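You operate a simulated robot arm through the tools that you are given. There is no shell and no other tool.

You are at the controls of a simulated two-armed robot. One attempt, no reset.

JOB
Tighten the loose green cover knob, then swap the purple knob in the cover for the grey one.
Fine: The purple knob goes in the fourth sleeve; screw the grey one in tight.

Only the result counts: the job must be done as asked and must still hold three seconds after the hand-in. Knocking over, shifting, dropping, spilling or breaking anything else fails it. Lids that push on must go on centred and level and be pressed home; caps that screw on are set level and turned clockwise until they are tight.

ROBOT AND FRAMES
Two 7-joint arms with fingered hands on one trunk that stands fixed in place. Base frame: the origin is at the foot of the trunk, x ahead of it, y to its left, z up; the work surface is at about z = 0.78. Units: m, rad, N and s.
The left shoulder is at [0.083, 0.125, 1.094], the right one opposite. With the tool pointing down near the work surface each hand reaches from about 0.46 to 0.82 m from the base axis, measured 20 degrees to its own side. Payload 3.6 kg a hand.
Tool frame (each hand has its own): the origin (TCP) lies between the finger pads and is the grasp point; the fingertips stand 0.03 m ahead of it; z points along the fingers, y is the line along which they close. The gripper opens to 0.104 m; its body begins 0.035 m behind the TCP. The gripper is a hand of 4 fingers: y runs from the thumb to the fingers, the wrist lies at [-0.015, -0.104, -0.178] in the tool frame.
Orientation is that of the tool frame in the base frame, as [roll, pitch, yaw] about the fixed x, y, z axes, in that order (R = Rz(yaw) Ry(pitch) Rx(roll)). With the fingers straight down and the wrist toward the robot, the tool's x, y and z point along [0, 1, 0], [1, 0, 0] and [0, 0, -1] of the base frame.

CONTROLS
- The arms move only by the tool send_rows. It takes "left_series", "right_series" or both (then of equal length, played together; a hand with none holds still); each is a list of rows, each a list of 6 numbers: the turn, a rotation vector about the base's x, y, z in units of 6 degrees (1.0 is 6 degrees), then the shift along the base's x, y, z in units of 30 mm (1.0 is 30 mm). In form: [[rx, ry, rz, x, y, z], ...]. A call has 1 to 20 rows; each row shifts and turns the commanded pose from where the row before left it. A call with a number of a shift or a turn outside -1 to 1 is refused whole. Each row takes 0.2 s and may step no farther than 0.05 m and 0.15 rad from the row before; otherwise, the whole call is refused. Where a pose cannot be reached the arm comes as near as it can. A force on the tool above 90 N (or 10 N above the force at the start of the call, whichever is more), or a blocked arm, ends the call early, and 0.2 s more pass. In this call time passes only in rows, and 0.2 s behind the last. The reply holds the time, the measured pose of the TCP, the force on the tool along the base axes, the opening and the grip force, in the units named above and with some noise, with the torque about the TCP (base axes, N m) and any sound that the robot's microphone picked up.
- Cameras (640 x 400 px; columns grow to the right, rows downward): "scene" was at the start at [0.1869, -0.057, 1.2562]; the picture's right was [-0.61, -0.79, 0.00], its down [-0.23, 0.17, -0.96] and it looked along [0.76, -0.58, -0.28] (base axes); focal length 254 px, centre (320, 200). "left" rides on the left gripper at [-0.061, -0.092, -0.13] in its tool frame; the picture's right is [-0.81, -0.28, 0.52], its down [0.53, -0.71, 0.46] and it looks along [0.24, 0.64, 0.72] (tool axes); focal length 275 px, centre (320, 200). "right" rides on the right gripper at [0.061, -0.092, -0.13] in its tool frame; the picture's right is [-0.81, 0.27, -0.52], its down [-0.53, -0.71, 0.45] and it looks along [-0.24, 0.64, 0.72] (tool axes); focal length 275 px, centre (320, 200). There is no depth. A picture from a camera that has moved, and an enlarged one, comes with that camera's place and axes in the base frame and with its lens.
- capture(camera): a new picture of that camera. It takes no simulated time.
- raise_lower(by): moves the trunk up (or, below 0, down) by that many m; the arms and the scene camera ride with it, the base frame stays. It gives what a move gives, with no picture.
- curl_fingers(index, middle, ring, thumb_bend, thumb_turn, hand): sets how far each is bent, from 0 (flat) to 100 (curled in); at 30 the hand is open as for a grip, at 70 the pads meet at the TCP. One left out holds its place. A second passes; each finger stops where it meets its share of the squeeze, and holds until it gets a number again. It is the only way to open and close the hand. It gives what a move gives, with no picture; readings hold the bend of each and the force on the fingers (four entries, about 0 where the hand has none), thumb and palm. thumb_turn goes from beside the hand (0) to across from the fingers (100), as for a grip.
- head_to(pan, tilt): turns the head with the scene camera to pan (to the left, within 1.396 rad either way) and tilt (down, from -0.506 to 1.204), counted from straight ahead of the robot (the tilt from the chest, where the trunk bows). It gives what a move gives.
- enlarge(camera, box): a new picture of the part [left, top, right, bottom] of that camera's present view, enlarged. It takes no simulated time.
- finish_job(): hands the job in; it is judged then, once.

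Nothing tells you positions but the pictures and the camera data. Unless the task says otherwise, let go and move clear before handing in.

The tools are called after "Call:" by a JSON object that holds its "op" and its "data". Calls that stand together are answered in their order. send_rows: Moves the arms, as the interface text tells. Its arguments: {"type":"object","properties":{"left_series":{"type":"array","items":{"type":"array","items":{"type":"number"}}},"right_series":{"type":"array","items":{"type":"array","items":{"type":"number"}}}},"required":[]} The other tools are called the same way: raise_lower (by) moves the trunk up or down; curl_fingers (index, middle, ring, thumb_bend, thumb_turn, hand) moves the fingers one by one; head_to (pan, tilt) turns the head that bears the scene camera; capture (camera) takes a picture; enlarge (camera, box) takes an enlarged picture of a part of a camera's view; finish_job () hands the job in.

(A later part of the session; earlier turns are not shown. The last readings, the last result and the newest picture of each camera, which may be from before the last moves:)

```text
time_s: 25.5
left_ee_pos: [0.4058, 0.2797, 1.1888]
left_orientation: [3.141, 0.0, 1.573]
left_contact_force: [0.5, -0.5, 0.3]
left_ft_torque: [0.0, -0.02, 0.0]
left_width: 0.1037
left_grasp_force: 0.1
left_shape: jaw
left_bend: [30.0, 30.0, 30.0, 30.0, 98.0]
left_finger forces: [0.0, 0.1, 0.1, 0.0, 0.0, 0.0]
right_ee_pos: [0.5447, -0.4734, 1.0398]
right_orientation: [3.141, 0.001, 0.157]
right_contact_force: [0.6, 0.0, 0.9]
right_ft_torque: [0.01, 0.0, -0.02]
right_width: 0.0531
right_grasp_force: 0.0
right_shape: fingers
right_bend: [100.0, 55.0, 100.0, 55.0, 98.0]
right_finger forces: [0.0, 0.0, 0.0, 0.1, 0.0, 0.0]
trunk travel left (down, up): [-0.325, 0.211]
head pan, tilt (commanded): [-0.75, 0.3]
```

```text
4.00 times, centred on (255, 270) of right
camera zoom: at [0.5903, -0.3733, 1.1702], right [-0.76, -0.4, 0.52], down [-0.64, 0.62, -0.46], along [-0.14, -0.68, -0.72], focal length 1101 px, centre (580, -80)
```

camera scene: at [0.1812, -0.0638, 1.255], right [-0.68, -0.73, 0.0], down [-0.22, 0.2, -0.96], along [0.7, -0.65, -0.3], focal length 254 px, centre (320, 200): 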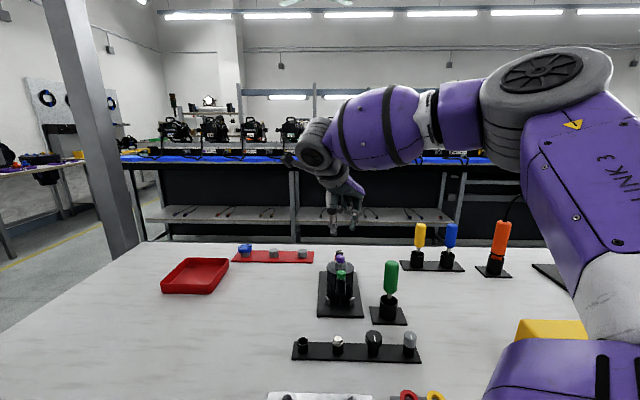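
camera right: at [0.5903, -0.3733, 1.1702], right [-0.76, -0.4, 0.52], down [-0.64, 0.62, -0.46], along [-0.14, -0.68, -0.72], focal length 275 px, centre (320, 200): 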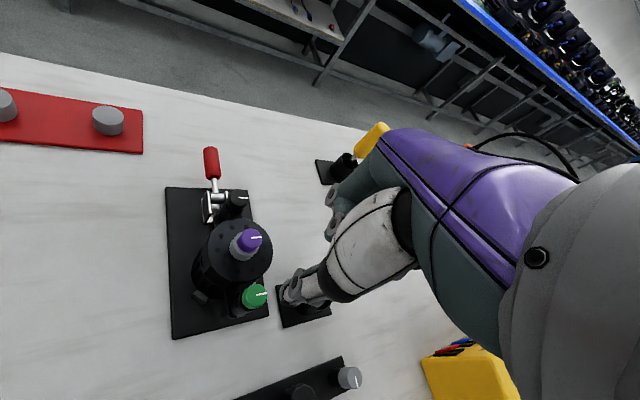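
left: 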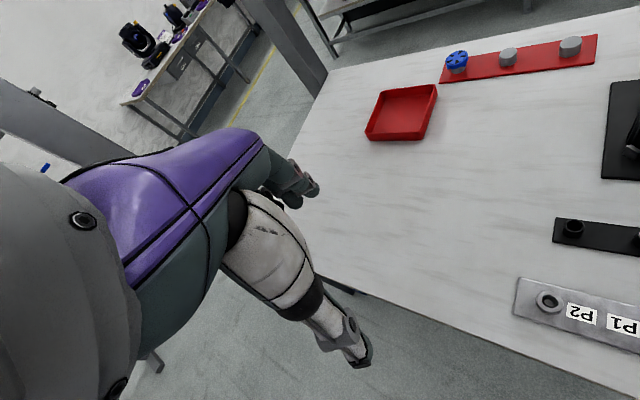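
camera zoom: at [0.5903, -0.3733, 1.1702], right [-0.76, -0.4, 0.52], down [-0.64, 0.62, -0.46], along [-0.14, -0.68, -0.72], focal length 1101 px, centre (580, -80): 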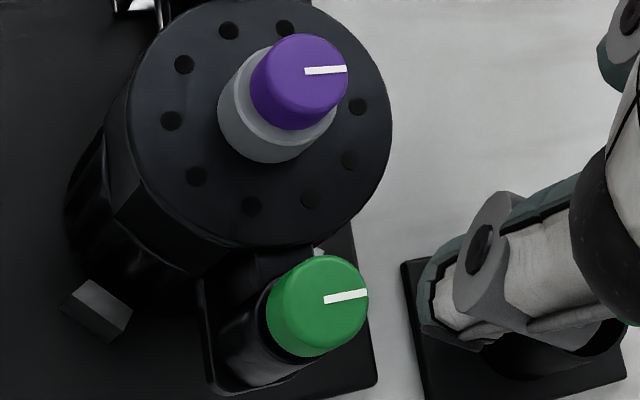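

Both views agree on green at about (0.5435, -0.473), z 0.888–0.901, and purple at about (0.5805, -0.510), z 0.900–0.915. I'll yaw back to about 147° and narrow the pinch for the green knob.

Call:
{"op": "send_rows", "data": {"right_series": [[0, 0, 1, 0, 0, 0], [0, 0, 1, 0, 0, 0], [0, 0, 1, 0, 0, 0], [0, 0, 1, 0, 0, 0], [0, 0, 1, 0, 0, 0], [0, 0, 1, 0, 0, 0], [0, 0, 1, 0, 0, 0], [0, 0, 1, 0, 0, 0], [0, 0, 1, 0, 0, 0], [0, 0, 1, 0, 0, 0], [0, 0, 1, 0, 0, 0], [0, 0, 1, 0, 0, 0], [0, 0, 1, 0, 0, 0], [0, 0, 1, 0, 0, 0], [0, 0, 1, 0, 0, 0], [0, 0, 1, 0, 0, 0], [0, 0, 1, 0, 0, 0], [0, 0, 1, 0, 0, 0], [0, 0, 1, 0, 0, 0], [0, 0, 1, 0, 0, 0]]}}

Call:
{"op": "curl_fingers", "data": {"hand": "right", "middle": 60, "thumb_bend": 60}}

Call:
{"op": "capture", "data": {"camera": "right"}}

Call:
{"op": "enlarge", "data": {"camera": "scene", "box": [300, 170, 400, 320]}}

```text
time_s: 29.7
left_ee_pos: [0.4058, 0.2798, 1.1899]
left_orientation: [-3.142, 0.001, 1.572]
left_contact_force: [0.0, -0.7, 0.1]
left_ft_torque: [-0.03, 0.0, 0.01]
left_width: 0.1037
left_grasp_force: 0.0
left_shape: jaw
left_bend: [30.0, 30.0, 30.0, 30.0, 98.0]
left_finger forces: [0.0, 0.0, 0.0, 0.0, 0.0, 0.0]
right_ee_pos: [0.5448, -0.4734, 1.0403]
right_orientation: [3.14, 0.002, 2.255]
right_contact_force: [0.1, -0.1, 0.1]
right_ft_torque: [-0.03, 0.01, 0.0]
right_width: 0.0529
right_grasp_force: 0.1
right_shape: fingers
right_bend: [100.0, 55.0, 100.0, 55.0, 98.0]
right_finger forces: [0.0, 0.1, 0.0, 0.1, 0.1, 0.1]
trunk travel left (down, up): [-0.325, 0.211]
head pan, tilt (commanded): [-0.75, 0.3]
```

```text
time_s: 30.7
left_ee_pos: [0.4067, 0.28, 1.19]
left_orientation: [-3.141, 0.0, 1.573]
left_contact_force: [-0.2, 0.1, 0.4]
left_ft_torque: [0.0, -0.02, 0.01]
left_width: 0.1036
left_grasp_force: 0.0
left_shape: jaw
left_bend: [30.0, 30.0, 30.0, 30.0, 98.0]
left_finger forces: [0.0, 0.0, 0.1, 0.0, 0.0, 0.0]
right_ee_pos: [0.5444, -0.4735, 1.0401]
right_orientation: [3.139, 0.001, 2.253]
right_contact_force: [-0.7, 0.0, -0.6]
right_ft_torque: [-0.01, 0.0, -0.02]
right_width: 0.0507
right_grasp_force: 0.0
right_shape: fingers
right_bend: [100.0, 60.0, 100.0, 60.0, 98.0]
right_finger forces: [0.1, 0.1, 0.1, 0.0, 0.0, 0.0]
trunk travel left (down, up): [-0.325, 0.211]
head pan, tilt (commanded): [-0.75, 0.3]
```

```text
taken
camera right: at [0.4335, -0.4845, 1.1702], right [0.72, -0.46, 0.52], down [-0.22, -0.86, -0.46], along [0.66, 0.22, -0.72], focal length 275 px, centre (320, 200)
```

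right: 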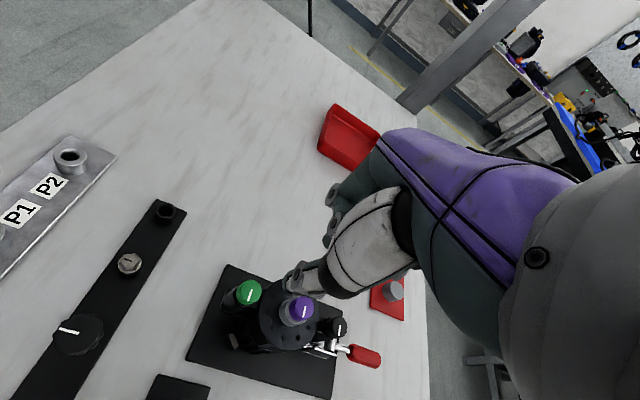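

```text
2.67 times, centred on (350, 245) of scene
camera zoom: at [0.181, -0.0639, 1.255], right [-0.68, -0.73, 0.0], down [-0.22, 0.2, -0.96], along [0.7, -0.65, -0.3], focal length 678 px, centre (240, 80)
```

zoom: 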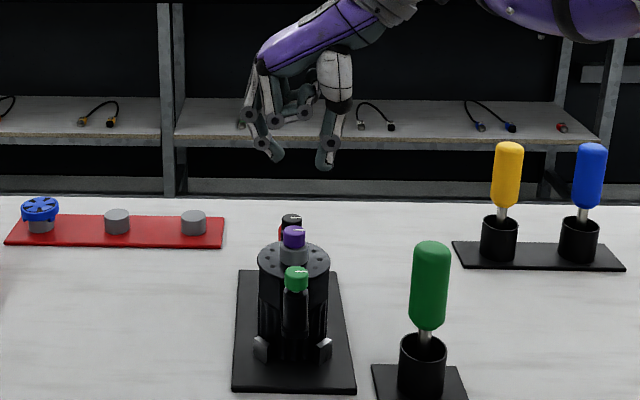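

Call:
{"op": "enlarge", "data": {"camera": "scene", "box": [325, 190, 380, 240]}}

Call:
{"op": "enlarge", "data": {"camera": "right", "box": [190, 240, 370, 380]}}

```text
8.00 times, centred on (352, 215) of scene
camera zoom: at [0.181, -0.0639, 1.255], right [-0.68, -0.73, 0.0], down [-0.22, 0.2, -0.96], along [0.7, -0.65, -0.3], focal length 2033 px, centre (60, 80)
```

zoom: 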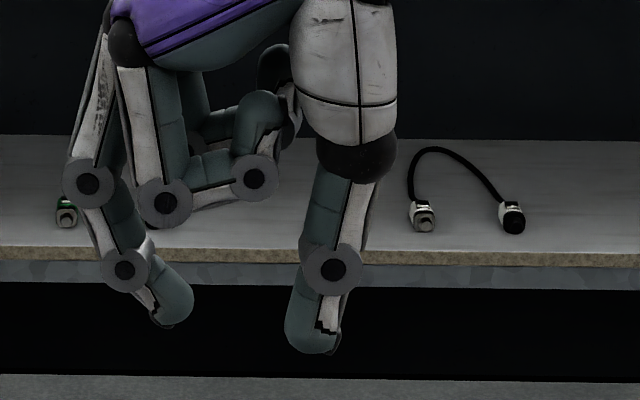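

```text
2.86 times, centred on (280, 310) of right
camera zoom: at [0.4335, -0.4845, 1.1702], right [0.72, -0.46, 0.52], down [-0.22, -0.86, -0.46], along [0.66, 0.22, -0.72], focal length 786 px, centre (434, -114)
```

zoom: 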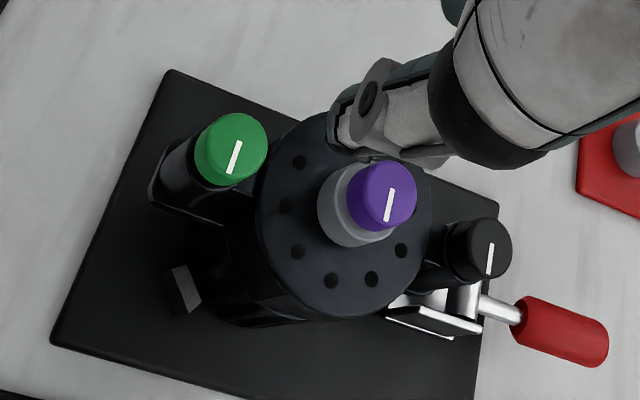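

The fingertips converge inward, with contact about 20–27 mm below the TCP, so for the green knob I want the TCP at about z 0.917. I'll open the pinch slightly, yaw to 147° and descend part of the way.

Call:
{"op": "curl_fingers", "data": {"hand": "right", "middle": 48, "thumb_bend": 48}}

Call:
{"op": "send_rows", "data": {"right_series": [[0, 0, 1, -0.06, 0.02, 0], [0, 0, 1, 0, 0, -0.5], [0, 0, 1, 0, 0, -1], [0, 0, 0, 0, 0, -1]]}}

Call:
{"op": "enlarge", "data": {"camera": "scene", "box": [310, 200, 390, 320]}}

Call:
{"op": "enlarge", "data": {"camera": "right", "box": [200, 200, 380, 400]}}

```text
time_s: 31.7
left_ee_pos: [0.4068, 0.2803, 1.1892]
left_orientation: [3.141, 0.001, 1.572]
left_contact_force: [0.3, 0.2, -0.9]
left_ft_torque: [0.03, -0.01, 0.03]
left_width: 0.1038
left_grasp_force: 0.0
left_shape: jaw
left_bend: [30.0, 30.0, 30.0, 30.0, 98.0]
left_finger forces: [0.0, 0.0, 0.1, 0.1, 0.0, 0.0]
right_ee_pos: [0.5445, -0.4738, 1.0405]
right_orientation: [3.14, 0.0, 2.253]
right_contact_force: [-0.2, 0.0, -0.2]
right_ft_torque: [0.01, 0.01, 0.01]
right_width: 0.0561
right_grasp_force: 0.1
right_shape: fingers
right_bend: [100.0, 48.0, 100.0, 48.0, 98.0]
right_finger forces: [0.0, 0.0, 0.0, 0.0, 0.0, 0.0]
trunk travel left (down, up): [-0.325, 0.211]
head pan, tilt (commanded): [-0.75, 0.3]
```

```text
time_s: 32.7
left_ee_pos: [0.4052, 0.2802, 1.1901]
left_orientation: [3.14, 0.0, 1.573]
left_contact_force: [0.2, 1.1, -0.1]
left_ft_torque: [0.02, 0.01, 0.0]
left_width: 0.1039
left_grasp_force: 0.0
left_shape: jaw
left_bend: [30.0, 30.0, 30.0, 30.0, 98.0]
left_finger forces: [0.1, 0.1, 0.0, 0.1, 0.0, 0.1]
right_ee_pos: [0.5429, -0.4728, 0.965]
right_orientation: [3.139, 0.001, 2.57]
right_contact_force: [-0.5, -0.2, 0.3]
right_ft_torque: [0.0, 0.0, -0.02]
right_width: 0.0562
right_grasp_force: 0.1
right_shape: fingers
right_bend: [100.0, 48.0, 100.0, 48.0, 98.0]
right_finger forces: [0.0, 0.0, 0.1, 0.0, 0.0, 0.0]
trunk travel left (down, up): [-0.325, 0.211]
head pan, tilt (commanded): [-0.75, 0.3]
```

```text
3.33 times, centred on (350, 260) of scene
camera zoom: at [0.181, -0.0642, 1.255], right [-0.68, -0.73, 0.0], down [-0.22, 0.2, -0.96], along [0.7, -0.65, -0.3], focal length 847 px, centre (220, 0)
```

zoom: 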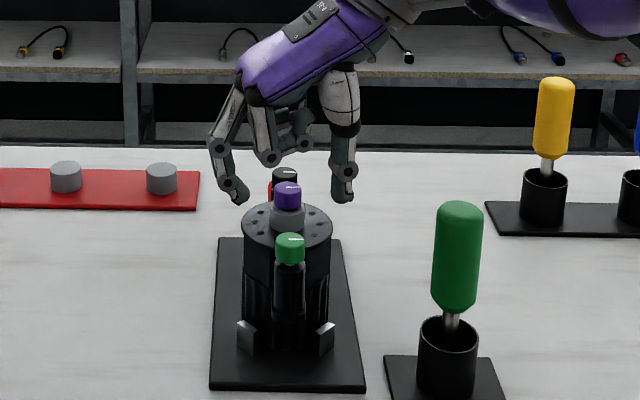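

```text
2.00 times, centred on (290, 300) of right
camera zoom: at [0.4405, -0.5179, 1.0946], right [0.83, -0.21, 0.52], down [0.06, -0.89, -0.46], along [0.56, 0.41, -0.72], focal length 551 px, centre (380, 0)
```

zoom: 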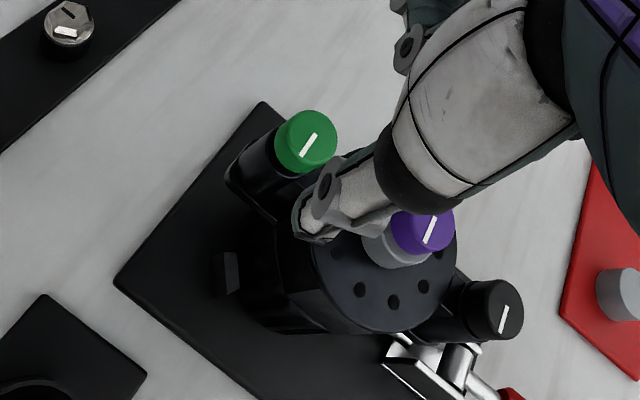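

The hand is centred over the green knob with both fingertips straddling it. I'll descend to the grip height.

Call:
{"op": "send_rows", "data": {"right_series": [[0, 0, 0, 0, 0, -0.8], [0, 0, 0, 0, 0, -0.8]]}}

Call:
{"op": "enlarge", "data": {"camera": "scene", "box": [315, 220, 385, 310]}}

Call:
{"op": "enlarge", "data": {"camera": "right", "box": [200, 180, 400, 360]}}

```text
time_s: 33.3
left_ee_pos: [0.4062, 0.2795, 1.1905]
left_orientation: [3.14, -0.001, 1.574]
left_contact_force: [-0.5, 0.0, -0.2]
left_ft_torque: [-0.02, -0.01, -0.01]
left_width: 0.1038
left_grasp_force: 0.1
left_shape: jaw
left_bend: [30.0, 30.0, 30.0, 30.0, 98.0]
left_finger forces: [0.0, 0.0, 0.1, 0.0, 0.1, 0.0]
right_ee_pos: [0.5437, -0.4716, 0.9168]
right_orientation: [3.139, 0.001, 2.567]
right_contact_force: [-1.3, -0.2, -0.2]
right_ft_torque: [-0.02, 0.02, 0.0]
right_width: 0.056
right_grasp_force: 0.0
right_shape: fingers
right_bend: [100.0, 48.0, 100.0, 48.0, 98.0]
right_finger forces: [0.0, 0.0, 0.1, 0.0, 0.1, 0.0]
trunk travel left (down, up): [-0.325, 0.211]
head pan, tilt (commanded): [-0.75, 0.3]
```

```text
4.44 times, centred on (350, 265) of scene
camera zoom: at [0.1812, -0.0639, 1.255], right [-0.68, -0.73, 0.0], down [-0.22, 0.2, -0.96], along [0.7, -0.65, -0.3], focal length 1130 px, centre (187, -89)
```

zoom: 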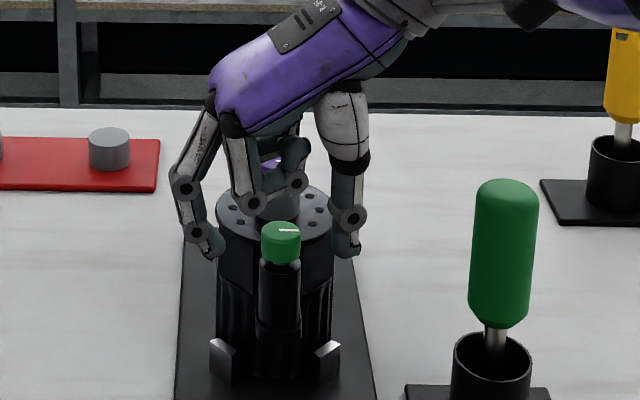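

```text
2.22 times, centred on (300, 270) of right
camera zoom: at [0.4407, -0.5176, 1.047], right [0.83, -0.21, 0.52], down [0.06, -0.89, -0.46], along [0.56, 0.41, -0.72], focal length 612 px, centre (364, 44)
```

zoom: 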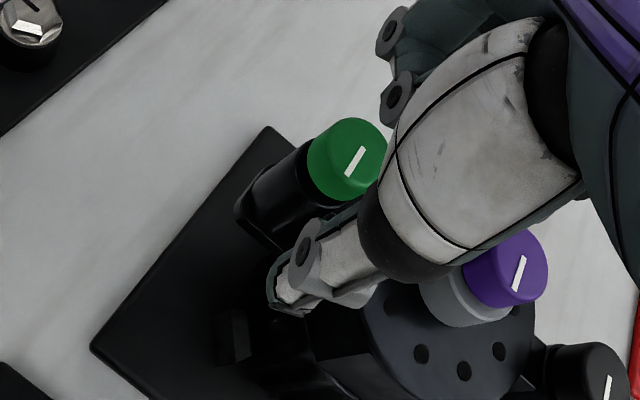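

The fingertips straddle the green knob evenly and at the right height. I'll close the pinch.

Call:
{"op": "curl_fingers", "data": {"hand": "right", "middle": 75, "thumb_bend": 75}}

Call:
{"op": "enlarge", "data": {"camera": "scene", "box": [315, 220, 385, 310]}}

```text
time_s: 34.3
left_ee_pos: [0.4076, 0.2802, 1.1888]
left_orientation: [-3.14, 0.0, 1.573]
left_contact_force: [0.7, -0.1, -0.2]
left_ft_torque: [-0.02, 0.02, 0.0]
left_width: 0.1037
left_grasp_force: 0.1
left_shape: jaw
left_bend: [30.0, 30.0, 30.0, 30.0, 98.0]
left_finger forces: [0.1, 0.0, 0.0, 0.0, 0.1, 0.0]
right_ee_pos: [0.5434, -0.4744, 0.9158]
right_orientation: [-3.141, 0.001, 2.566]
right_contact_force: [0.3, -8.0, -4.1]
right_ft_torque: [-0.17, 0.06, 0.04]
right_width: 0.0474
right_grasp_force: 10.4
right_shape: fingers
right_bend: [100.0, 73.0, 100.0, 69.0, 96.0]
right_finger forces: [0.0, 9.2, 0.0, 0.1, 10.0, 0.0]
trunk travel left (down, up): [-0.325, 0.211]
head pan, tilt (commanded): [-0.75, 0.3]
```

```text
4.44 times, centred on (350, 265) of scene
camera zoom: at [0.1817, -0.0652, 1.2548], right [-0.68, -0.73, 0.0], down [-0.22, 0.2, -0.95], along [0.7, -0.65, -0.3], focal length 1130 px, centre (187, -89)
```

zoom: 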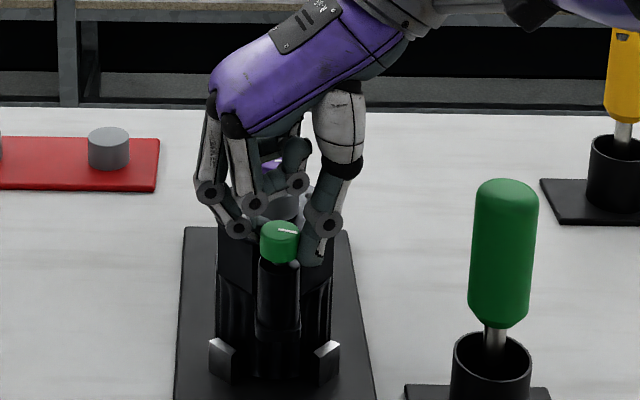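

The knob is gripped with about 10 N per digit. I'll turn clockwise gently and watch the torque and the pointer.

Call:
{"op": "send_rows", "data": {"right_series": [[0, 0, -1, 0, 0, 0], [0, 0, -1, 0, 0, 0], [0, 0, -1, 0, 0, 0], [0, 0, -1, 0, 0, 0], [0, 0, -1, 0, 0, 0]]}}

Call:
{"op": "enlarge", "data": {"camera": "scene", "box": [315, 220, 385, 310]}}

```text
time_s: 35.5
left_ee_pos: [0.4067, 0.2794, 1.1905]
left_orientation: [-3.14, -0.002, 1.572]
left_contact_force: [0.3, 0.1, -0.3]
left_ft_torque: [0.01, -0.01, 0.01]
left_width: 0.104
left_grasp_force: 0.1
left_shape: jaw
left_bend: [30.0, 30.0, 30.0, 30.0, 98.0]
left_finger forces: [0.1, 0.0, 0.0, 0.0, 0.1, 0.0]
right_ee_pos: [0.5415, -0.4732, 0.9157]
right_orientation: [3.141, -0.001, 2.041]
right_contact_force: [-5.0, -9.2, -7.6]
right_ft_torque: [-0.16, 0.2, 0.05]
right_width: 0.0478
right_grasp_force: 11.3
right_shape: fingers
right_bend: [100.0, 72.0, 100.0, 68.0, 96.0]
right_finger forces: [0.1, 11.9, 0.1, 0.0, 10.9, 0.0]
trunk travel left (down, up): [-0.325, 0.211]
head pan, tilt (commanded): [-0.75, 0.3]
```

```text
4.44 times, centred on (350, 265) of scene
camera zoom: at [0.1812, -0.0656, 1.2549], right [-0.68, -0.73, 0.0], down [-0.22, 0.2, -0.95], along [0.7, -0.65, -0.3], focal length 1130 px, centre (187, -89)
```

zoom: 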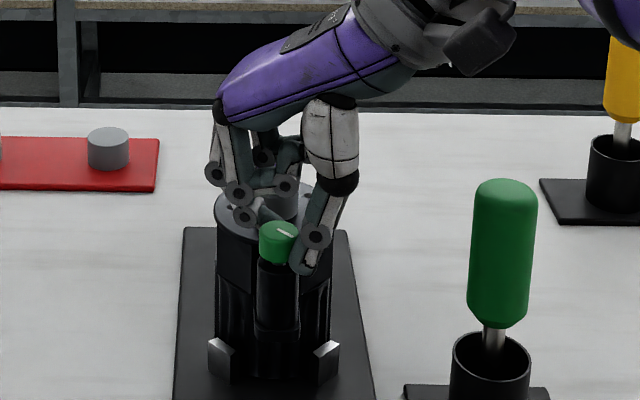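

The pointer is following the hand clockwise with little torque. I'll keep turning.

Call:
{"op": "send_rows", "data": {"right_series": [[0, 0, -1, 0, 0, 0], [0, 0, -1, 0, 0, 0], [0, 0, -1, 0, 0, 0], [0, 0, -1, 0, 0, 0], [0, 0, -1, 0, 0, 0], [0, 0, -1, 0, 0, 0]]}}

Call:
{"op": "enlarge", "data": {"camera": "scene", "box": [315, 220, 385, 310]}}

```text
time_s: 36.9
left_ee_pos: [0.4065, 0.2798, 1.1898]
left_orientation: [-3.142, 0.0, 1.573]
left_contact_force: [0.5, -0.8, 0.6]
left_ft_torque: [0.0, -0.05, -0.01]
left_width: 0.1035
left_grasp_force: 0.0
left_shape: jaw
left_bend: [30.0, 30.0, 30.0, 30.0, 98.0]
left_finger forces: [0.1, 0.0, 0.1, 0.0, 0.0, 0.0]
right_ee_pos: [0.5426, -0.4735, 0.9157]
right_orientation: [3.141, 0.0, 1.414]
right_contact_force: [-9.9, -5.9, -6.6]
right_ft_torque: [-0.05, 0.27, 0.06]
right_width: 0.0483
right_grasp_force: 11.7
right_shape: fingers
right_bend: [100.0, 72.0, 100.0, 67.0, 96.0]
right_finger forces: [0.1, 13.0, 0.0, 0.0, 11.5, 0.1]
trunk travel left (down, up): [-0.325, 0.211]
head pan, tilt (commanded): [-0.75, 0.3]
```

```text
4.44 times, centred on (350, 265) of scene
camera zoom: at [0.1806, -0.065, 1.255], right [-0.68, -0.73, 0.0], down [-0.22, 0.2, -0.96], along [0.7, -0.65, -0.3], focal length 1130 px, centre (187, -89)
```

zoom: 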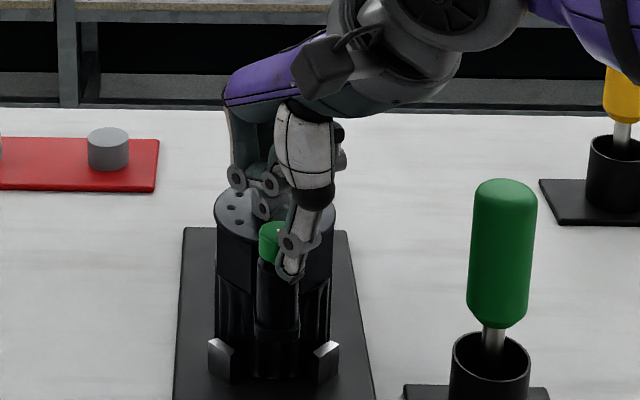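

Call:
{"op": "send_rows", "data": {"right_series": [[0, 0, -1, 0, 0, 0], [0, 0, -1, 0, 0, 0], [0, 0, -1, 0, 0, 0], [0, 0, -1, 0, 0, 0], [0, 0, -1, 0, 0, 0], [0, 0, -1, 0, 0, 0], [0, 0, -1, 0, 0, 0]]}}

Call:
{"op": "enlarge", "data": {"camera": "scene", "box": [315, 220, 385, 310]}}

Call:
{"op": "enlarge", "data": {"camera": "right", "box": [200, 180, 400, 360]}}

```text
time_s: 38.5
left_ee_pos: [0.4059, 0.28, 1.1916]
left_orientation: [3.141, 0.001, 1.572]
left_contact_force: [-0.1, 0.6, -0.4]
left_ft_torque: [-0.01, -0.04, 0.02]
left_width: 0.1035
left_grasp_force: 0.0
left_shape: jaw
left_bend: [30.0, 30.0, 30.0, 30.0, 98.0]
left_finger forces: [0.0, 0.0, 0.0, 0.0, 0.0, 0.0]
right_ee_pos: [0.5421, -0.472, 0.9159]
right_orientation: [-3.14, 0.001, 0.679]
right_contact_force: [-11.9, -2.8, -5.4]
right_ft_torque: [-0.05, 0.23, 0.06]
right_width: 0.0487
right_grasp_force: 10.5
right_shape: fingers
right_bend: [100.0, 72.0, 100.0, 65.0, 97.0]
right_finger forces: [0.0, 10.9, 0.0, 0.0, 9.5, 0.1]
trunk travel left (down, up): [-0.325, 0.211]
head pan, tilt (commanded): [-0.75, 0.3]
```

```text
4.44 times, centred on (350, 265) of scene
camera zoom: at [0.1802, -0.0646, 1.2551], right [-0.68, -0.73, 0.0], down [-0.22, 0.2, -0.96], along [0.7, -0.65, -0.3], focal length 1130 px, centre (187, -89)
```

zoom: 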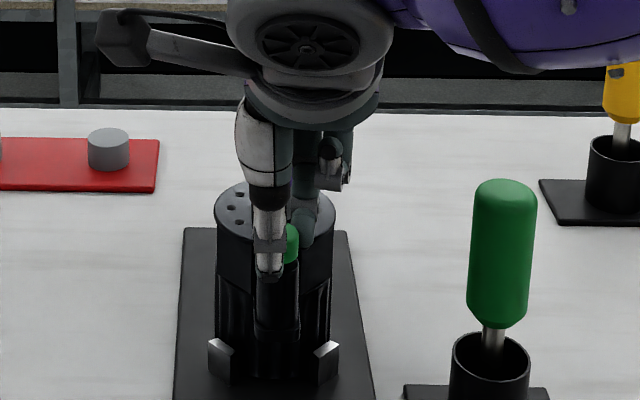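

```text
2.22 times, centred on (300, 270) of right
camera zoom: at [0.5309, -0.3641, 1.0473], right [-0.46, -0.72, 0.52], down [-0.86, 0.22, -0.46], along [0.22, -0.65, -0.72], focal length 612 px, centre (364, 44)
```

zoom: 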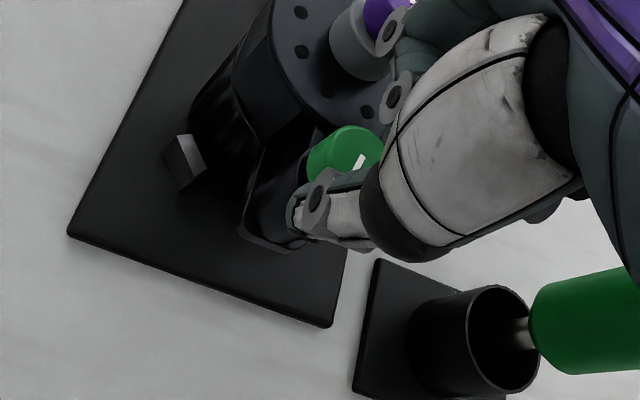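

The pointer keeps the same direction in the hand camera, so the knob has turned with the hand by about 108°. I'll continue.

Call:
{"op": "send_rows", "data": {"right_series": [[0, 0, -1, 0, 0, 0], [0, 0, -1, 0, 0, 0], [0, 0, -1, 0, 0, 0], [0, 0, -1, 0, 0, 0], [0, 0, -1, 0, 0, 0], [0, 0, -1, 0, 0, 0]]}}

Call:
{"op": "enlarge", "data": {"camera": "right", "box": [220, 200, 360, 320]}}

```text
time_s: 39.9
left_ee_pos: [0.4054, 0.281, 1.1904]
left_orientation: [3.141, 0.001, 1.572]
left_contact_force: [0.3, 0.0, 0.4]
left_ft_torque: [0.01, -0.01, 0.01]
left_width: 0.1037
left_grasp_force: 0.1
left_shape: jaw
left_bend: [30.0, 30.0, 30.0, 30.0, 98.0]
left_finger forces: [0.1, 0.0, 0.1, 0.0, 0.1, 0.1]
right_ee_pos: [0.5423, -0.4725, 0.9182]
right_orientation: [3.141, 0.0, 0.053]
right_contact_force: [-12.2, 2.4, -5.8]
right_ft_torque: [0.02, 0.27, 0.07]
right_width: 0.0489
right_grasp_force: 10.6
right_shape: fingers
right_bend: [100.0, 72.0, 100.0, 66.0, 98.0]
right_finger forces: [0.0, 11.9, 0.0, 0.1, 8.7, 0.1]
trunk travel left (down, up): [-0.325, 0.211]
head pan, tilt (commanded): [-0.75, 0.3]
```

```text
3.33 times, centred on (290, 260) of right
camera zoom: at [0.5972, -0.3786, 1.0476], right [-0.8, -0.32, 0.52], down [-0.57, 0.68, -0.46], along [-0.21, -0.66, -0.72], focal length 918 px, centre (420, 0)
```

zoom: 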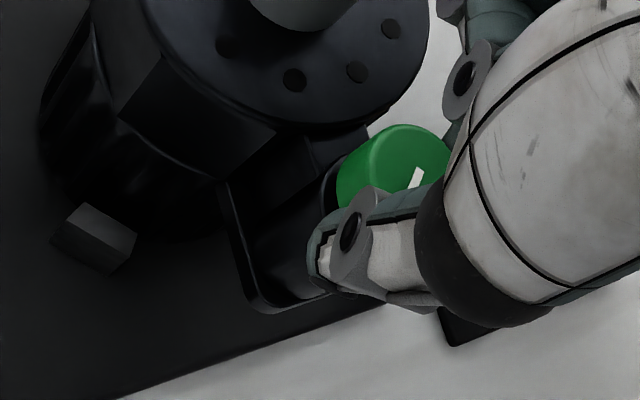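

Call:
{"op": "send_rows", "data": {"right_series": [[0, 0, -1, 0, 0, 0], [0, 0, -1, 0, 0, 0], [0, 0, -1, 0, 0, 0], [0, 0, -1, 0, 0, 0]]}}

Call:
{"op": "enlarge", "data": {"camera": "right", "box": [220, 200, 360, 320]}}

Call:
{"op": "capture", "data": {"camera": "scene"}}

```text
time_s: 40.9
left_ee_pos: [0.4044, 0.2806, 1.1912]
left_orientation: [3.141, 0.001, 1.573]
left_contact_force: [0.4, -0.6, -0.2]
left_ft_torque: [0.0, 0.02, 0.0]
left_width: 0.1038
left_grasp_force: 0.1
left_shape: jaw
left_bend: [30.0, 30.0, 30.0, 30.0, 98.0]
left_finger forces: [0.0, 0.0, 0.0, 0.0, 0.0, 0.1]
right_ee_pos: [0.5426, -0.4721, 0.9174]
right_orientation: [3.14, 0.001, -0.366]
right_contact_force: [-11.5, 6.1, -4.9]
right_ft_torque: [0.15, 0.23, 0.02]
right_width: 0.0486
right_grasp_force: 10.5
right_shape: fingers
right_bend: [100.0, 72.0, 100.0, 66.0, 98.0]
right_finger forces: [0.0, 12.7, 0.0, 0.1, 8.2, 0.0]
trunk travel left (down, up): [-0.325, 0.211]
head pan, tilt (commanded): [-0.75, 0.3]
```

```text
3.33 times, centred on (290, 260) of right
camera zoom: at [0.6313, -0.4093, 1.0477], right [-0.85, 0.03, 0.52], down [-0.24, 0.86, -0.46], along [-0.46, -0.51, -0.72], focal length 918 px, centre (420, 0)
```

zoom: 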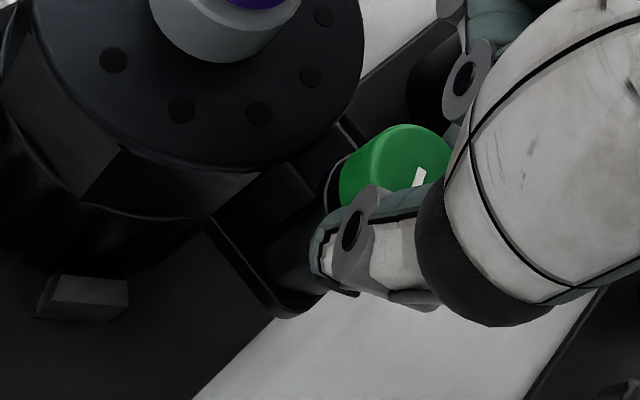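

```text
taken
camera scene: at [0.1802, -0.0635, 1.2552], right [-0.68, -0.73, 0.0], down [-0.22, 0.2, -0.96], along [0.7, -0.65, -0.29], focal length 254 px, centre (320, 200)
```

scene: 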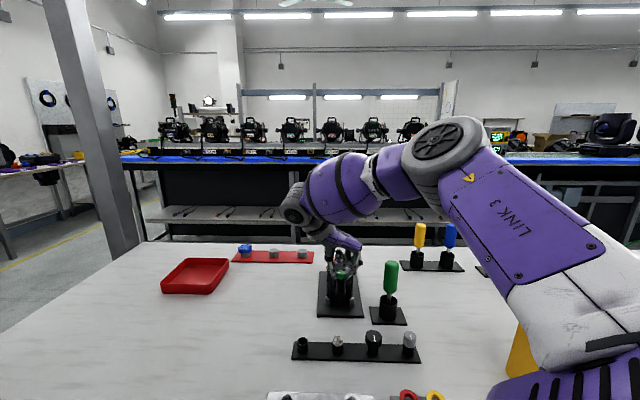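

The arm still has range at yaw -21° and no tight stop has appeared. I'll turn a bit further.

Call:
{"op": "send_rows", "data": {"right_series": [[0, 0, -1, 0, 0, 0], [0, 0, -1, 0, 0, 0], [0, 0, -1, 0, 0, 0]]}}

Call:
{"op": "enlarge", "data": {"camera": "right", "box": [220, 200, 360, 320]}}

```text
time_s: 41.7
left_ee_pos: [0.4061, 0.2807, 1.1885]
left_orientation: [-3.142, -0.001, 1.571]
left_contact_force: [-0.5, -1.5, -0.3]
left_ft_torque: [0.02, 0.0, 0.02]
left_width: 0.1037
left_grasp_force: 0.3
left_shape: jaw
left_bend: [30.0, 30.0, 30.0, 30.0, 98.0]
left_finger forces: [0.0, 0.1, 0.0, 0.0, 0.0, 0.0]
right_ee_pos: [0.5436, -0.4705, 0.9172]
right_orientation: [3.141, 0.0, -0.68]
right_contact_force: [-9.8, 8.7, -3.7]
right_ft_torque: [0.21, 0.24, 0.02]
right_width: 0.0487
right_grasp_force: 10.7
right_shape: fingers
right_bend: [100.0, 64.0, 100.0, 66.0, 98.0]
right_finger forces: [0.0, 13.4, 0.1, 0.1, 7.8, 0.0]
trunk travel left (down, up): [-0.325, 0.211]
head pan, tilt (commanded): [-0.75, 0.3]
```

```text
3.33 times, centred on (290, 260) of right
camera zoom: at [0.6468, -0.4398, 1.0478], right [-0.8, 0.3, 0.52], down [0.03, 0.89, -0.46], along [-0.6, -0.35, -0.72], focal length 918 px, centre (420, 0)
```

zoom: 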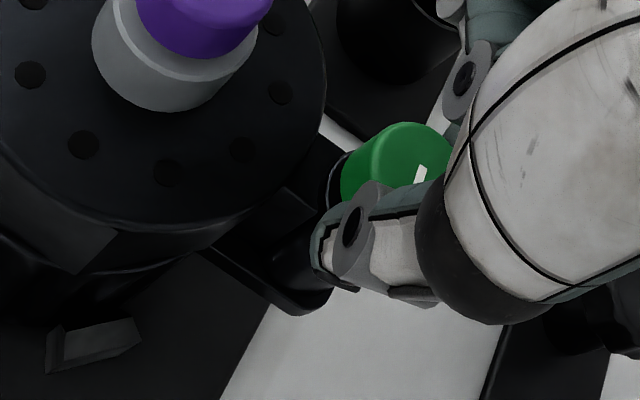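

Call:
{"op": "send_rows", "data": {"right_series": [[0, 0, -1, 0, 0, 0], [0, 0, -1, 0, 0, 0], [0, 0, -1, 0, 0, 0]]}}

Call:
{"op": "enlarge", "data": {"camera": "right", "box": [220, 200, 360, 320]}}

```text
time_s: 42.5
left_ee_pos: [0.4064, 0.2822, 1.1904]
left_orientation: [-3.139, 0.002, 1.571]
left_contact_force: [-1.1, 0.0, 0.1]
left_ft_torque: [-0.01, 0.01, 0.02]
left_width: 0.1036
left_grasp_force: 0.0
left_shape: jaw
left_bend: [30.0, 30.0, 30.0, 30.0, 98.0]
left_finger forces: [0.1, 0.1, 0.0, 0.0, 0.0, 0.1]
right_ee_pos: [0.5423, -0.4711, 0.9168]
right_orientation: [3.14, -0.001, -0.997]
right_contact_force: [-6.8, 9.7, -4.0]
right_ft_torque: [0.21, 0.2, 0.0]
right_width: 0.0479
right_grasp_force: 10.3
right_shape: fingers
right_bend: [100.0, 64.0, 100.0, 67.0, 98.0]
right_finger forces: [0.0, 13.6, 0.1, 0.0, 7.4, 0.1]
trunk travel left (down, up): [-0.325, 0.211]
head pan, tilt (commanded): [-0.75, 0.3]
```

```text
3.33 times, centred on (290, 260) of right
camera zoom: at [0.6521, -0.4737, 1.0476], right [-0.67, 0.53, 0.52], down [0.31, 0.84, -0.46], along [-0.67, -0.15, -0.72], focal length 918 px, centre (420, 0)
```

zoom: 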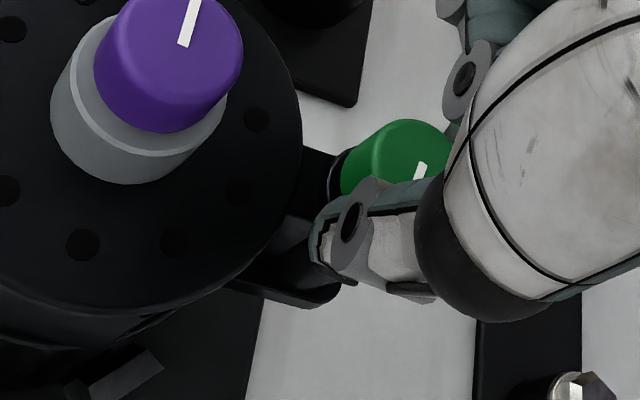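

Call:
{"op": "send_rows", "data": {"right_series": [[0, 0, -1, 0, 0, 0], [0, 0, -1, 0, 0, 0], [0, 0, -1, 0, 0, 0]]}}

Call:
{"op": "capture", "data": {"camera": "scene"}}

Call:
{"op": "enlarge", "data": {"camera": "right", "box": [220, 200, 360, 320]}}

```text
time_s: 43.3
left_ee_pos: [0.4071, 0.2802, 1.1902]
left_orientation: [-3.139, 0.001, 1.572]
left_contact_force: [0.4, 0.3, -0.9]
left_ft_torque: [-0.01, 0.02, -0.02]
left_width: 0.1036
left_grasp_force: 0.0
left_shape: jaw
left_bend: [30.0, 30.0, 30.0, 30.0, 98.0]
left_finger forces: [0.1, 0.1, 0.1, 0.0, 0.0, 0.0]
right_ee_pos: [0.5357, -0.4708, 0.9169]
right_orientation: [-3.136, -0.002, -1.308]
right_contact_force: [8.7, 4.5, 0.4]
right_ft_torque: [0.05, -0.31, 0.06]
right_width: 0.049
right_grasp_force: 10.0
right_shape: fingers
right_bend: [100.0, 73.0, 100.0, 66.0, 95.0]
right_finger forces: [0.1, 6.5, 0.0, 0.1, 13.8, 0.0]
right hand out of reach, approached as far as the arm can: row 3
trunk travel left (down, up): [-0.325, 0.211]
head pan, tilt (commanded): [-0.75, 0.3]
```

```text
taken
camera scene: at [0.1821, -0.0636, 1.255], right [-0.68, -0.73, 0.0], down [-0.22, 0.2, -0.96], along [0.7, -0.65, -0.3], focal length 254 px, centre (320, 200)
```

scene: 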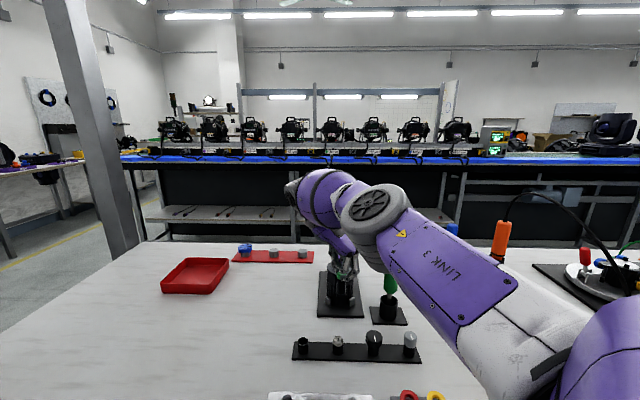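

```text
3.33 times, centred on (290, 260) of right
camera zoom: at [0.6396, -0.5065, 1.0476], right [-0.48, 0.71, 0.51], down [0.55, 0.7, -0.45], along [-0.68, 0.07, -0.73], focal length 918 px, centre (420, 0)
```

zoom: 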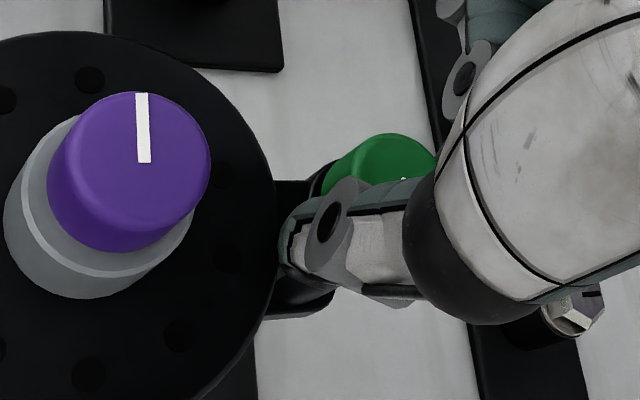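

The wrist limit is near -70° and the knob has turned about 215° without a hard stop. I'll release slightly, lift, and regrip at a high yaw for another stroke.

Call:
{"op": "curl_fingers", "data": {"hand": "right", "middle": 54, "thumb_bend": 54}}

Call:
{"op": "send_rows", "data": {"right_series": [[0, 0, 0, 0, 0, 0.5], [0, 0, 0, 0, 0, 1], [0, 0, 0, 0, 0, 1]]}}

Call:
{"op": "enlarge", "data": {"camera": "scene", "box": [315, 220, 385, 310]}}

Call:
{"op": "enlarge", "data": {"camera": "right", "box": [160, 200, 340, 360]}}

```text
time_s: 44.3
left_ee_pos: [0.4058, 0.28, 1.19]
left_orientation: [3.141, 0.001, 1.574]
left_contact_force: [0.0, 0.5, 0.3]
left_ft_torque: [0.03, -0.01, 0.02]
left_width: 0.1037
left_grasp_force: 0.0
left_shape: jaw
left_bend: [30.0, 30.0, 30.0, 30.0, 98.0]
left_finger forces: [0.0, 0.0, 0.1, 0.0, 0.0, 0.0]
right_ee_pos: [0.5336, -0.4705, 0.915]
right_orientation: [3.14, 0.0, -1.309]
right_contact_force: [1.2, 0.3, 0.8]
right_ft_torque: [0.01, -0.02, -0.02]
right_width: 0.053
right_grasp_force: 0.0
right_shape: fingers
right_bend: [100.0, 54.0, 100.0, 54.0, 97.0]
right_finger forces: [0.1, 0.0, 0.0, 0.0, 0.0, 0.1]
trunk travel left (down, up): [-0.325, 0.211]
head pan, tilt (commanded): [-0.75, 0.3]
```

```text
time_s: 45.1
left_ee_pos: [0.407, 0.2798, 1.1895]
left_orientation: [-3.142, 0.0, 1.573]
left_contact_force: [0.3, 0.3, 0.2]
left_ft_torque: [0.01, -0.01, 0.0]
left_width: 0.1038
left_grasp_force: 0.0
left_shape: jaw
left_bend: [30.0, 30.0, 30.0, 30.0, 98.0]
left_finger forces: [0.0, 0.1, 0.0, 0.1, 0.1, 0.1]
right_ee_pos: [0.5202, -0.4686, 0.9881]
right_orientation: [-3.139, -0.003, -1.308]
right_contact_force: [0.9, 0.5, 0.6]
right_ft_torque: [-0.01, 0.0, -0.01]
right_width: 0.0535
right_grasp_force: 0.2
right_shape: fingers
right_bend: [100.0, 54.0, 100.0, 54.0, 97.0]
right_finger forces: [0.1, 0.1, 0.1, 0.1, 0.0, 0.0]
right hand out of reach, approached as far as the arm can: row 2, 3
trunk travel left (down, up): [-0.325, 0.211]
head pan, tilt (commanded): [-0.75, 0.3]
```

```text
4.44 times, centred on (350, 265) of scene
camera zoom: at [0.1806, -0.0637, 1.2551], right [-0.68, -0.73, 0.0], down [-0.22, 0.2, -0.96], along [0.7, -0.65, -0.3], focal length 1130 px, centre (187, -89)
```

zoom: 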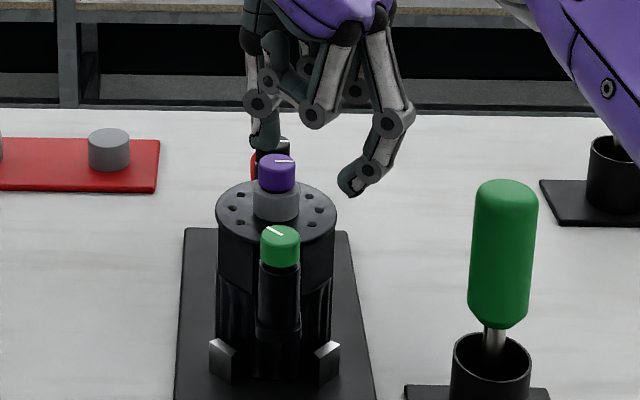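

```text
2.50 times, centred on (250, 280) of right
camera zoom: at [0.623, -0.5048, 1.1177], right [-0.48, 0.71, 0.52], down [0.55, 0.7, -0.46], along [-0.69, 0.07, -0.73], focal length 688 px, centre (495, 0)
```

zoom: 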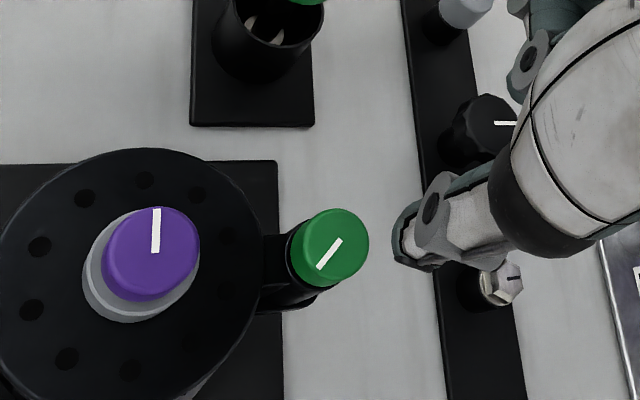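

The green pointer has turned about 217° clockwise and the knob has dropped about 2 mm, while the purple one is unchanged. I'll yaw back to 150° at a safe height for a second stroke.

Call:
{"op": "send_rows", "data": {"right_series": [[0, 0, 1, 0, 0, 0.4], [0, 0, 1, 0, 0, 0], [0, 0, 1, 0, 0, 0], [0, 0, 1, 0, 0, 0], [0, 0, 1, 0, 0, 0], [0, 0, 1, 0.2, -0.04, 0], [0, 0, 1, 0.2, -0.04, 0], [0, 0, 1, 0.2, -0.04, 0], [0, 0, 1, 0.11, -0.01, 0], [0, 0, 1, 0, 0, 0], [0, 0, 1, 0, 0, 0], [0, 0, 1, 0, 0, 0], [0, 0, 1, 0, 0, 0], [0, 0, 1, 0, 0, 0], [0, 0, 1, 0, 0, 0], [0, 0, 1, 0, 0, 0], [0, 0, 1, 0, 0, 0], [0, 0, 1, 0, 0, 0], [0, 0, 1, 0, 0, 0], [0, 0, 1, 0, 0, 0]]}}

Call:
{"op": "send_rows", "data": {"right_series": [[0, 0, 1, 0, 0, 0], [0, 0, 1, 0, 0, 0], [0, 0, 1, 0, 0, 0], [0, 0, 1, 0, 0, 0], [0, 0, 1, 0, 0, 0], [0, 0, 1, 0, 0, 0], [0, 0, 1, 0, 0, 0], [0, 0, 1, 0, 0, 0], [0, 0, 1, 0, 0, 0], [0, 0, 1, 0, 0, 0], [0, 0, 1, 0, 0, 0], [0, 0, 1, 0, 0, 0], [0, 0, 1, 0, 0, 0], [0, 0, 1, 0, 0, 0], [0, 0, 1, 0, 0, 0], [0, 0, 1, 0, 0, 0], [0, 0, 1, 0, 0, 0]]}}

Call:
{"op": "curl_fingers", "data": {"hand": "right", "middle": 50, "thumb_bend": 50}}

Call:
{"op": "enlarge", "data": {"camera": "scene", "box": [315, 220, 385, 310]}}

```text
time_s: 49.3
left_ee_pos: [0.4048, 0.28, 1.1904]
left_orientation: [3.141, -0.002, 1.573]
left_contact_force: [-0.6, 0.1, -0.7]
left_ft_torque: [0.0, 0.0, 0.04]
left_width: 0.1036
left_grasp_force: 0.0
left_shape: jaw
left_bend: [30.0, 30.0, 30.0, 30.0, 98.0]
left_finger forces: [0.1, 0.0, 0.0, 0.0, 0.0, 0.1]
right_ee_pos: [0.5426, -0.4717, 0.9991]
right_orientation: [3.14, 0.001, 0.788]
right_contact_force: [-0.7, 0.6, -0.1]
right_ft_torque: [0.02, -0.03, -0.01]
right_width: 0.0536
right_grasp_force: 0.0
right_shape: fingers
right_bend: [100.0, 54.0, 100.0, 54.0, 97.0]
right_finger forces: [0.1, 0.0, 0.1, 0.0, 0.1, 0.1]
trunk travel left (down, up): [-0.325, 0.211]
head pan, tilt (commanded): [-0.75, 0.3]
```

```text
time_s: 52.9
left_ee_pos: [0.4051, 0.28, 1.1903]
left_orientation: [3.141, 0.0, 1.571]
left_contact_force: [-0.4, 0.6, -0.3]
left_ft_torque: [0.02, 0.01, 0.03]
left_width: 0.1034
left_grasp_force: 0.1
left_shape: jaw
left_bend: [30.0, 30.0, 30.0, 30.0, 98.0]
left_finger forces: [0.0, 0.1, 0.0, 0.1, 0.0, 0.0]
right_ee_pos: [0.5414, -0.4722, 0.9993]
right_orientation: [3.139, 0.001, 2.568]
right_contact_force: [-0.2, 0.4, -0.2]
right_ft_torque: [0.0, 0.0, -0.02]
right_width: 0.0532
right_grasp_force: 0.1
right_shape: fingers
right_bend: [100.0, 54.0, 100.0, 54.0, 97.0]
right_finger forces: [0.0, 0.0, 0.0, 0.1, 0.0, 0.0]
trunk travel left (down, up): [-0.325, 0.211]
head pan, tilt (commanded): [-0.75, 0.3]
```

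```text
time_s: 53.9
left_ee_pos: [0.4063, 0.2796, 1.189]
left_orientation: [3.14, 0.0, 1.572]
left_contact_force: [-0.4, -0.2, 0.5]
left_ft_torque: [-0.01, -0.03, 0.03]
left_width: 0.1036
left_grasp_force: 0.0
left_shape: jaw
left_bend: [30.0, 30.0, 30.0, 30.0, 98.0]
left_finger forces: [0.0, 0.0, 0.1, 0.1, 0.0, 0.0]
right_ee_pos: [0.5408, -0.4718, 0.9994]
right_orientation: [3.139, -0.001, 2.566]
right_contact_force: [-0.5, 1.1, -1.1]
right_ft_torque: [-0.02, 0.0, 0.0]
right_width: 0.0549
right_grasp_force: 0.0
right_shape: fingers
right_bend: [100.0, 50.0, 100.0, 50.0, 97.0]
right_finger forces: [0.0, 0.0, 0.0, 0.0, 0.0, 0.0]
trunk travel left (down, up): [-0.325, 0.211]
head pan, tilt (commanded): [-0.75, 0.3]
```

```text
4.44 times, centred on (350, 265) of scene
camera zoom: at [0.181, -0.0639, 1.255], right [-0.68, -0.73, 0.0], down [-0.22, 0.2, -0.96], along [0.7, -0.65, -0.3], focal length 1130 px, centre (187, -89)
```

zoom: 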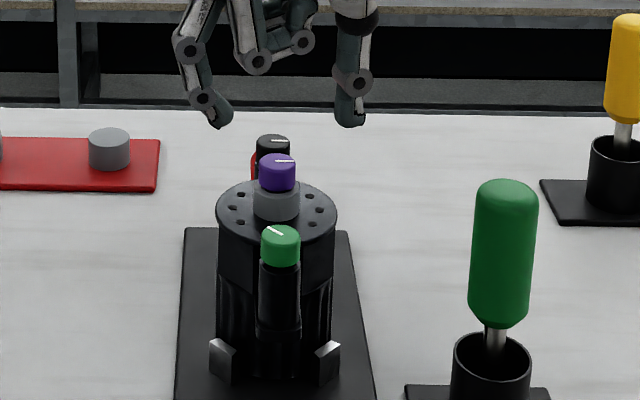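

I'll descend onto the green knob again at z 0.915 and regrip.

Call:
{"op": "send_rows", "data": {"right_series": [[0, 0, 0, 0, 0, -1], [0, 0, 0, 0, 0, -1], [0, 0, 0, 0, 0, -0.8]]}}

Call:
{"op": "enlarge", "data": {"camera": "scene", "box": [315, 220, 385, 310]}}

Call:
{"op": "curl_fingers", "data": {"hand": "right", "middle": 75, "thumb_bend": 75}}

Call:
{"op": "enlarge", "data": {"camera": "right", "box": [220, 200, 360, 320]}}

Call:
{"op": "enlarge", "data": {"camera": "scene", "box": [315, 220, 385, 310]}}

```text
time_s: 54.7
left_ee_pos: [0.4062, 0.2777, 1.1887]
left_orientation: [-3.14, 0.002, 1.574]
left_contact_force: [0.6, 0.5, -0.5]
left_ft_torque: [0.01, -0.02, -0.01]
left_width: 0.1034
left_grasp_force: 0.0
left_shape: jaw
left_bend: [30.0, 30.0, 30.0, 30.0, 98.0]
left_finger forces: [0.0, 0.0, 0.0, 0.1, 0.1, 0.1]
right_ee_pos: [0.5424, -0.4711, 0.9153]
right_orientation: [3.139, 0.002, 2.566]
right_contact_force: [0.5, 1.4, 0.0]
right_ft_torque: [-0.02, 0.01, 0.01]
right_width: 0.0553
right_grasp_force: 0.1
right_shape: fingers
right_bend: [100.0, 50.0, 100.0, 50.0, 97.0]
right_finger forces: [0.0, 0.1, 0.0, 0.0, 0.1, 0.1]
trunk travel left (down, up): [-0.325, 0.211]
head pan, tilt (commanded): [-0.75, 0.3]
```

```text
4.44 times, centred on (350, 265) of scene
camera zoom: at [0.1812, -0.0641, 1.255], right [-0.68, -0.73, 0.0], down [-0.22, 0.2, -0.96], along [0.7, -0.65, -0.3], focal length 1130 px, centre (187, -89)
```

zoom: 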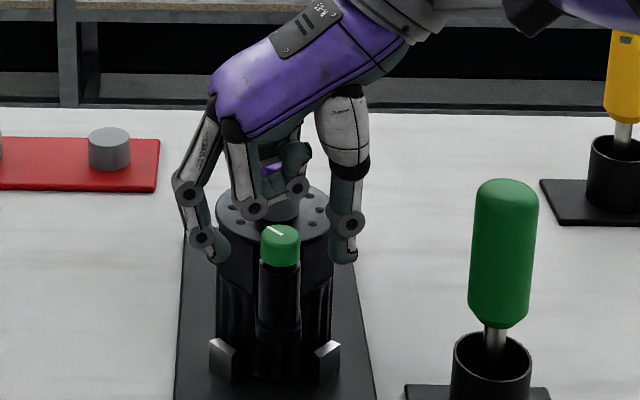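

```text
time_s: 55.7
left_ee_pos: [0.4062, 0.2797, 1.1897]
left_orientation: [-3.14, 0.001, 1.572]
left_contact_force: [0.2, 0.4, 0.0]
left_ft_torque: [0.02, 0.02, -0.01]
left_width: 0.1034
left_grasp_force: 0.1
left_shape: jaw
left_bend: [30.0, 30.0, 30.0, 30.0, 98.0]
left_finger forces: [0.1, 0.1, 0.0, 0.0, 0.0, 0.1]
right_ee_pos: [0.5414, -0.4729, 0.9153]
right_orientation: [-3.141, 0.0, 2.568]
right_contact_force: [0.0, -0.6, -2.3]
right_ft_torque: [0.05, -0.01, 0.08]
right_width: 0.048
right_grasp_force: 9.2
right_shape: fingers
right_bend: [100.0, 64.0, 100.0, 67.0, 97.0]
right_finger forces: [0.0, 9.2, 0.0, 0.0, 8.4, 0.0]
trunk travel left (down, up): [-0.325, 0.211]
head pan, tilt (commanded): [-0.75, 0.3]
```

```text
3.33 times, centred on (290, 260) of right
camera zoom: at [0.4393, -0.5169, 1.0448], right [0.83, -0.21, 0.52], down [0.06, -0.89, -0.46], along [0.56, 0.41, -0.72], focal length 918 px, centre (420, 0)
```

zoom: 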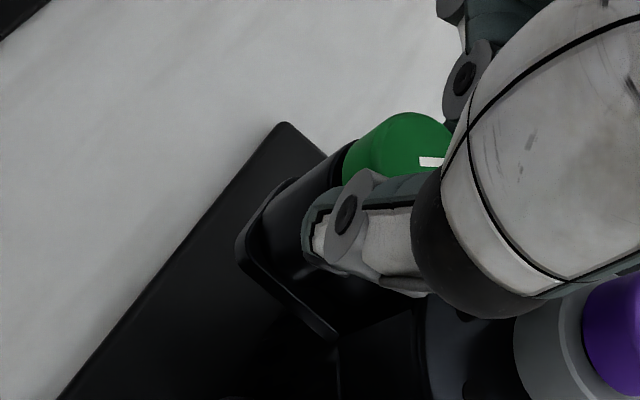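

```text
4.44 times, centred on (350, 265) of scene
camera zoom: at [0.1814, -0.0642, 1.255], right [-0.68, -0.73, 0.0], down [-0.22, 0.2, -0.96], along [0.7, -0.65, -0.3], focal length 1130 px, centre (187, -89)
```

zoom: 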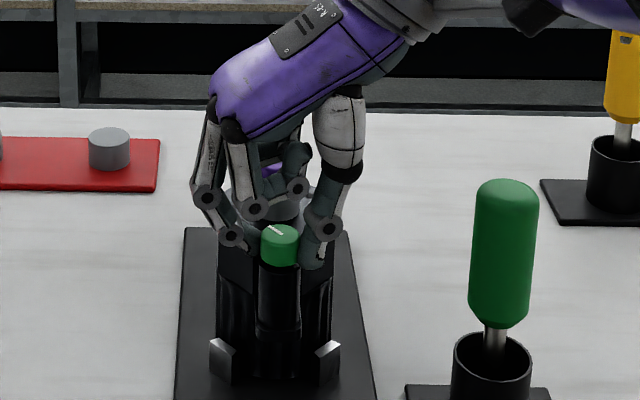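

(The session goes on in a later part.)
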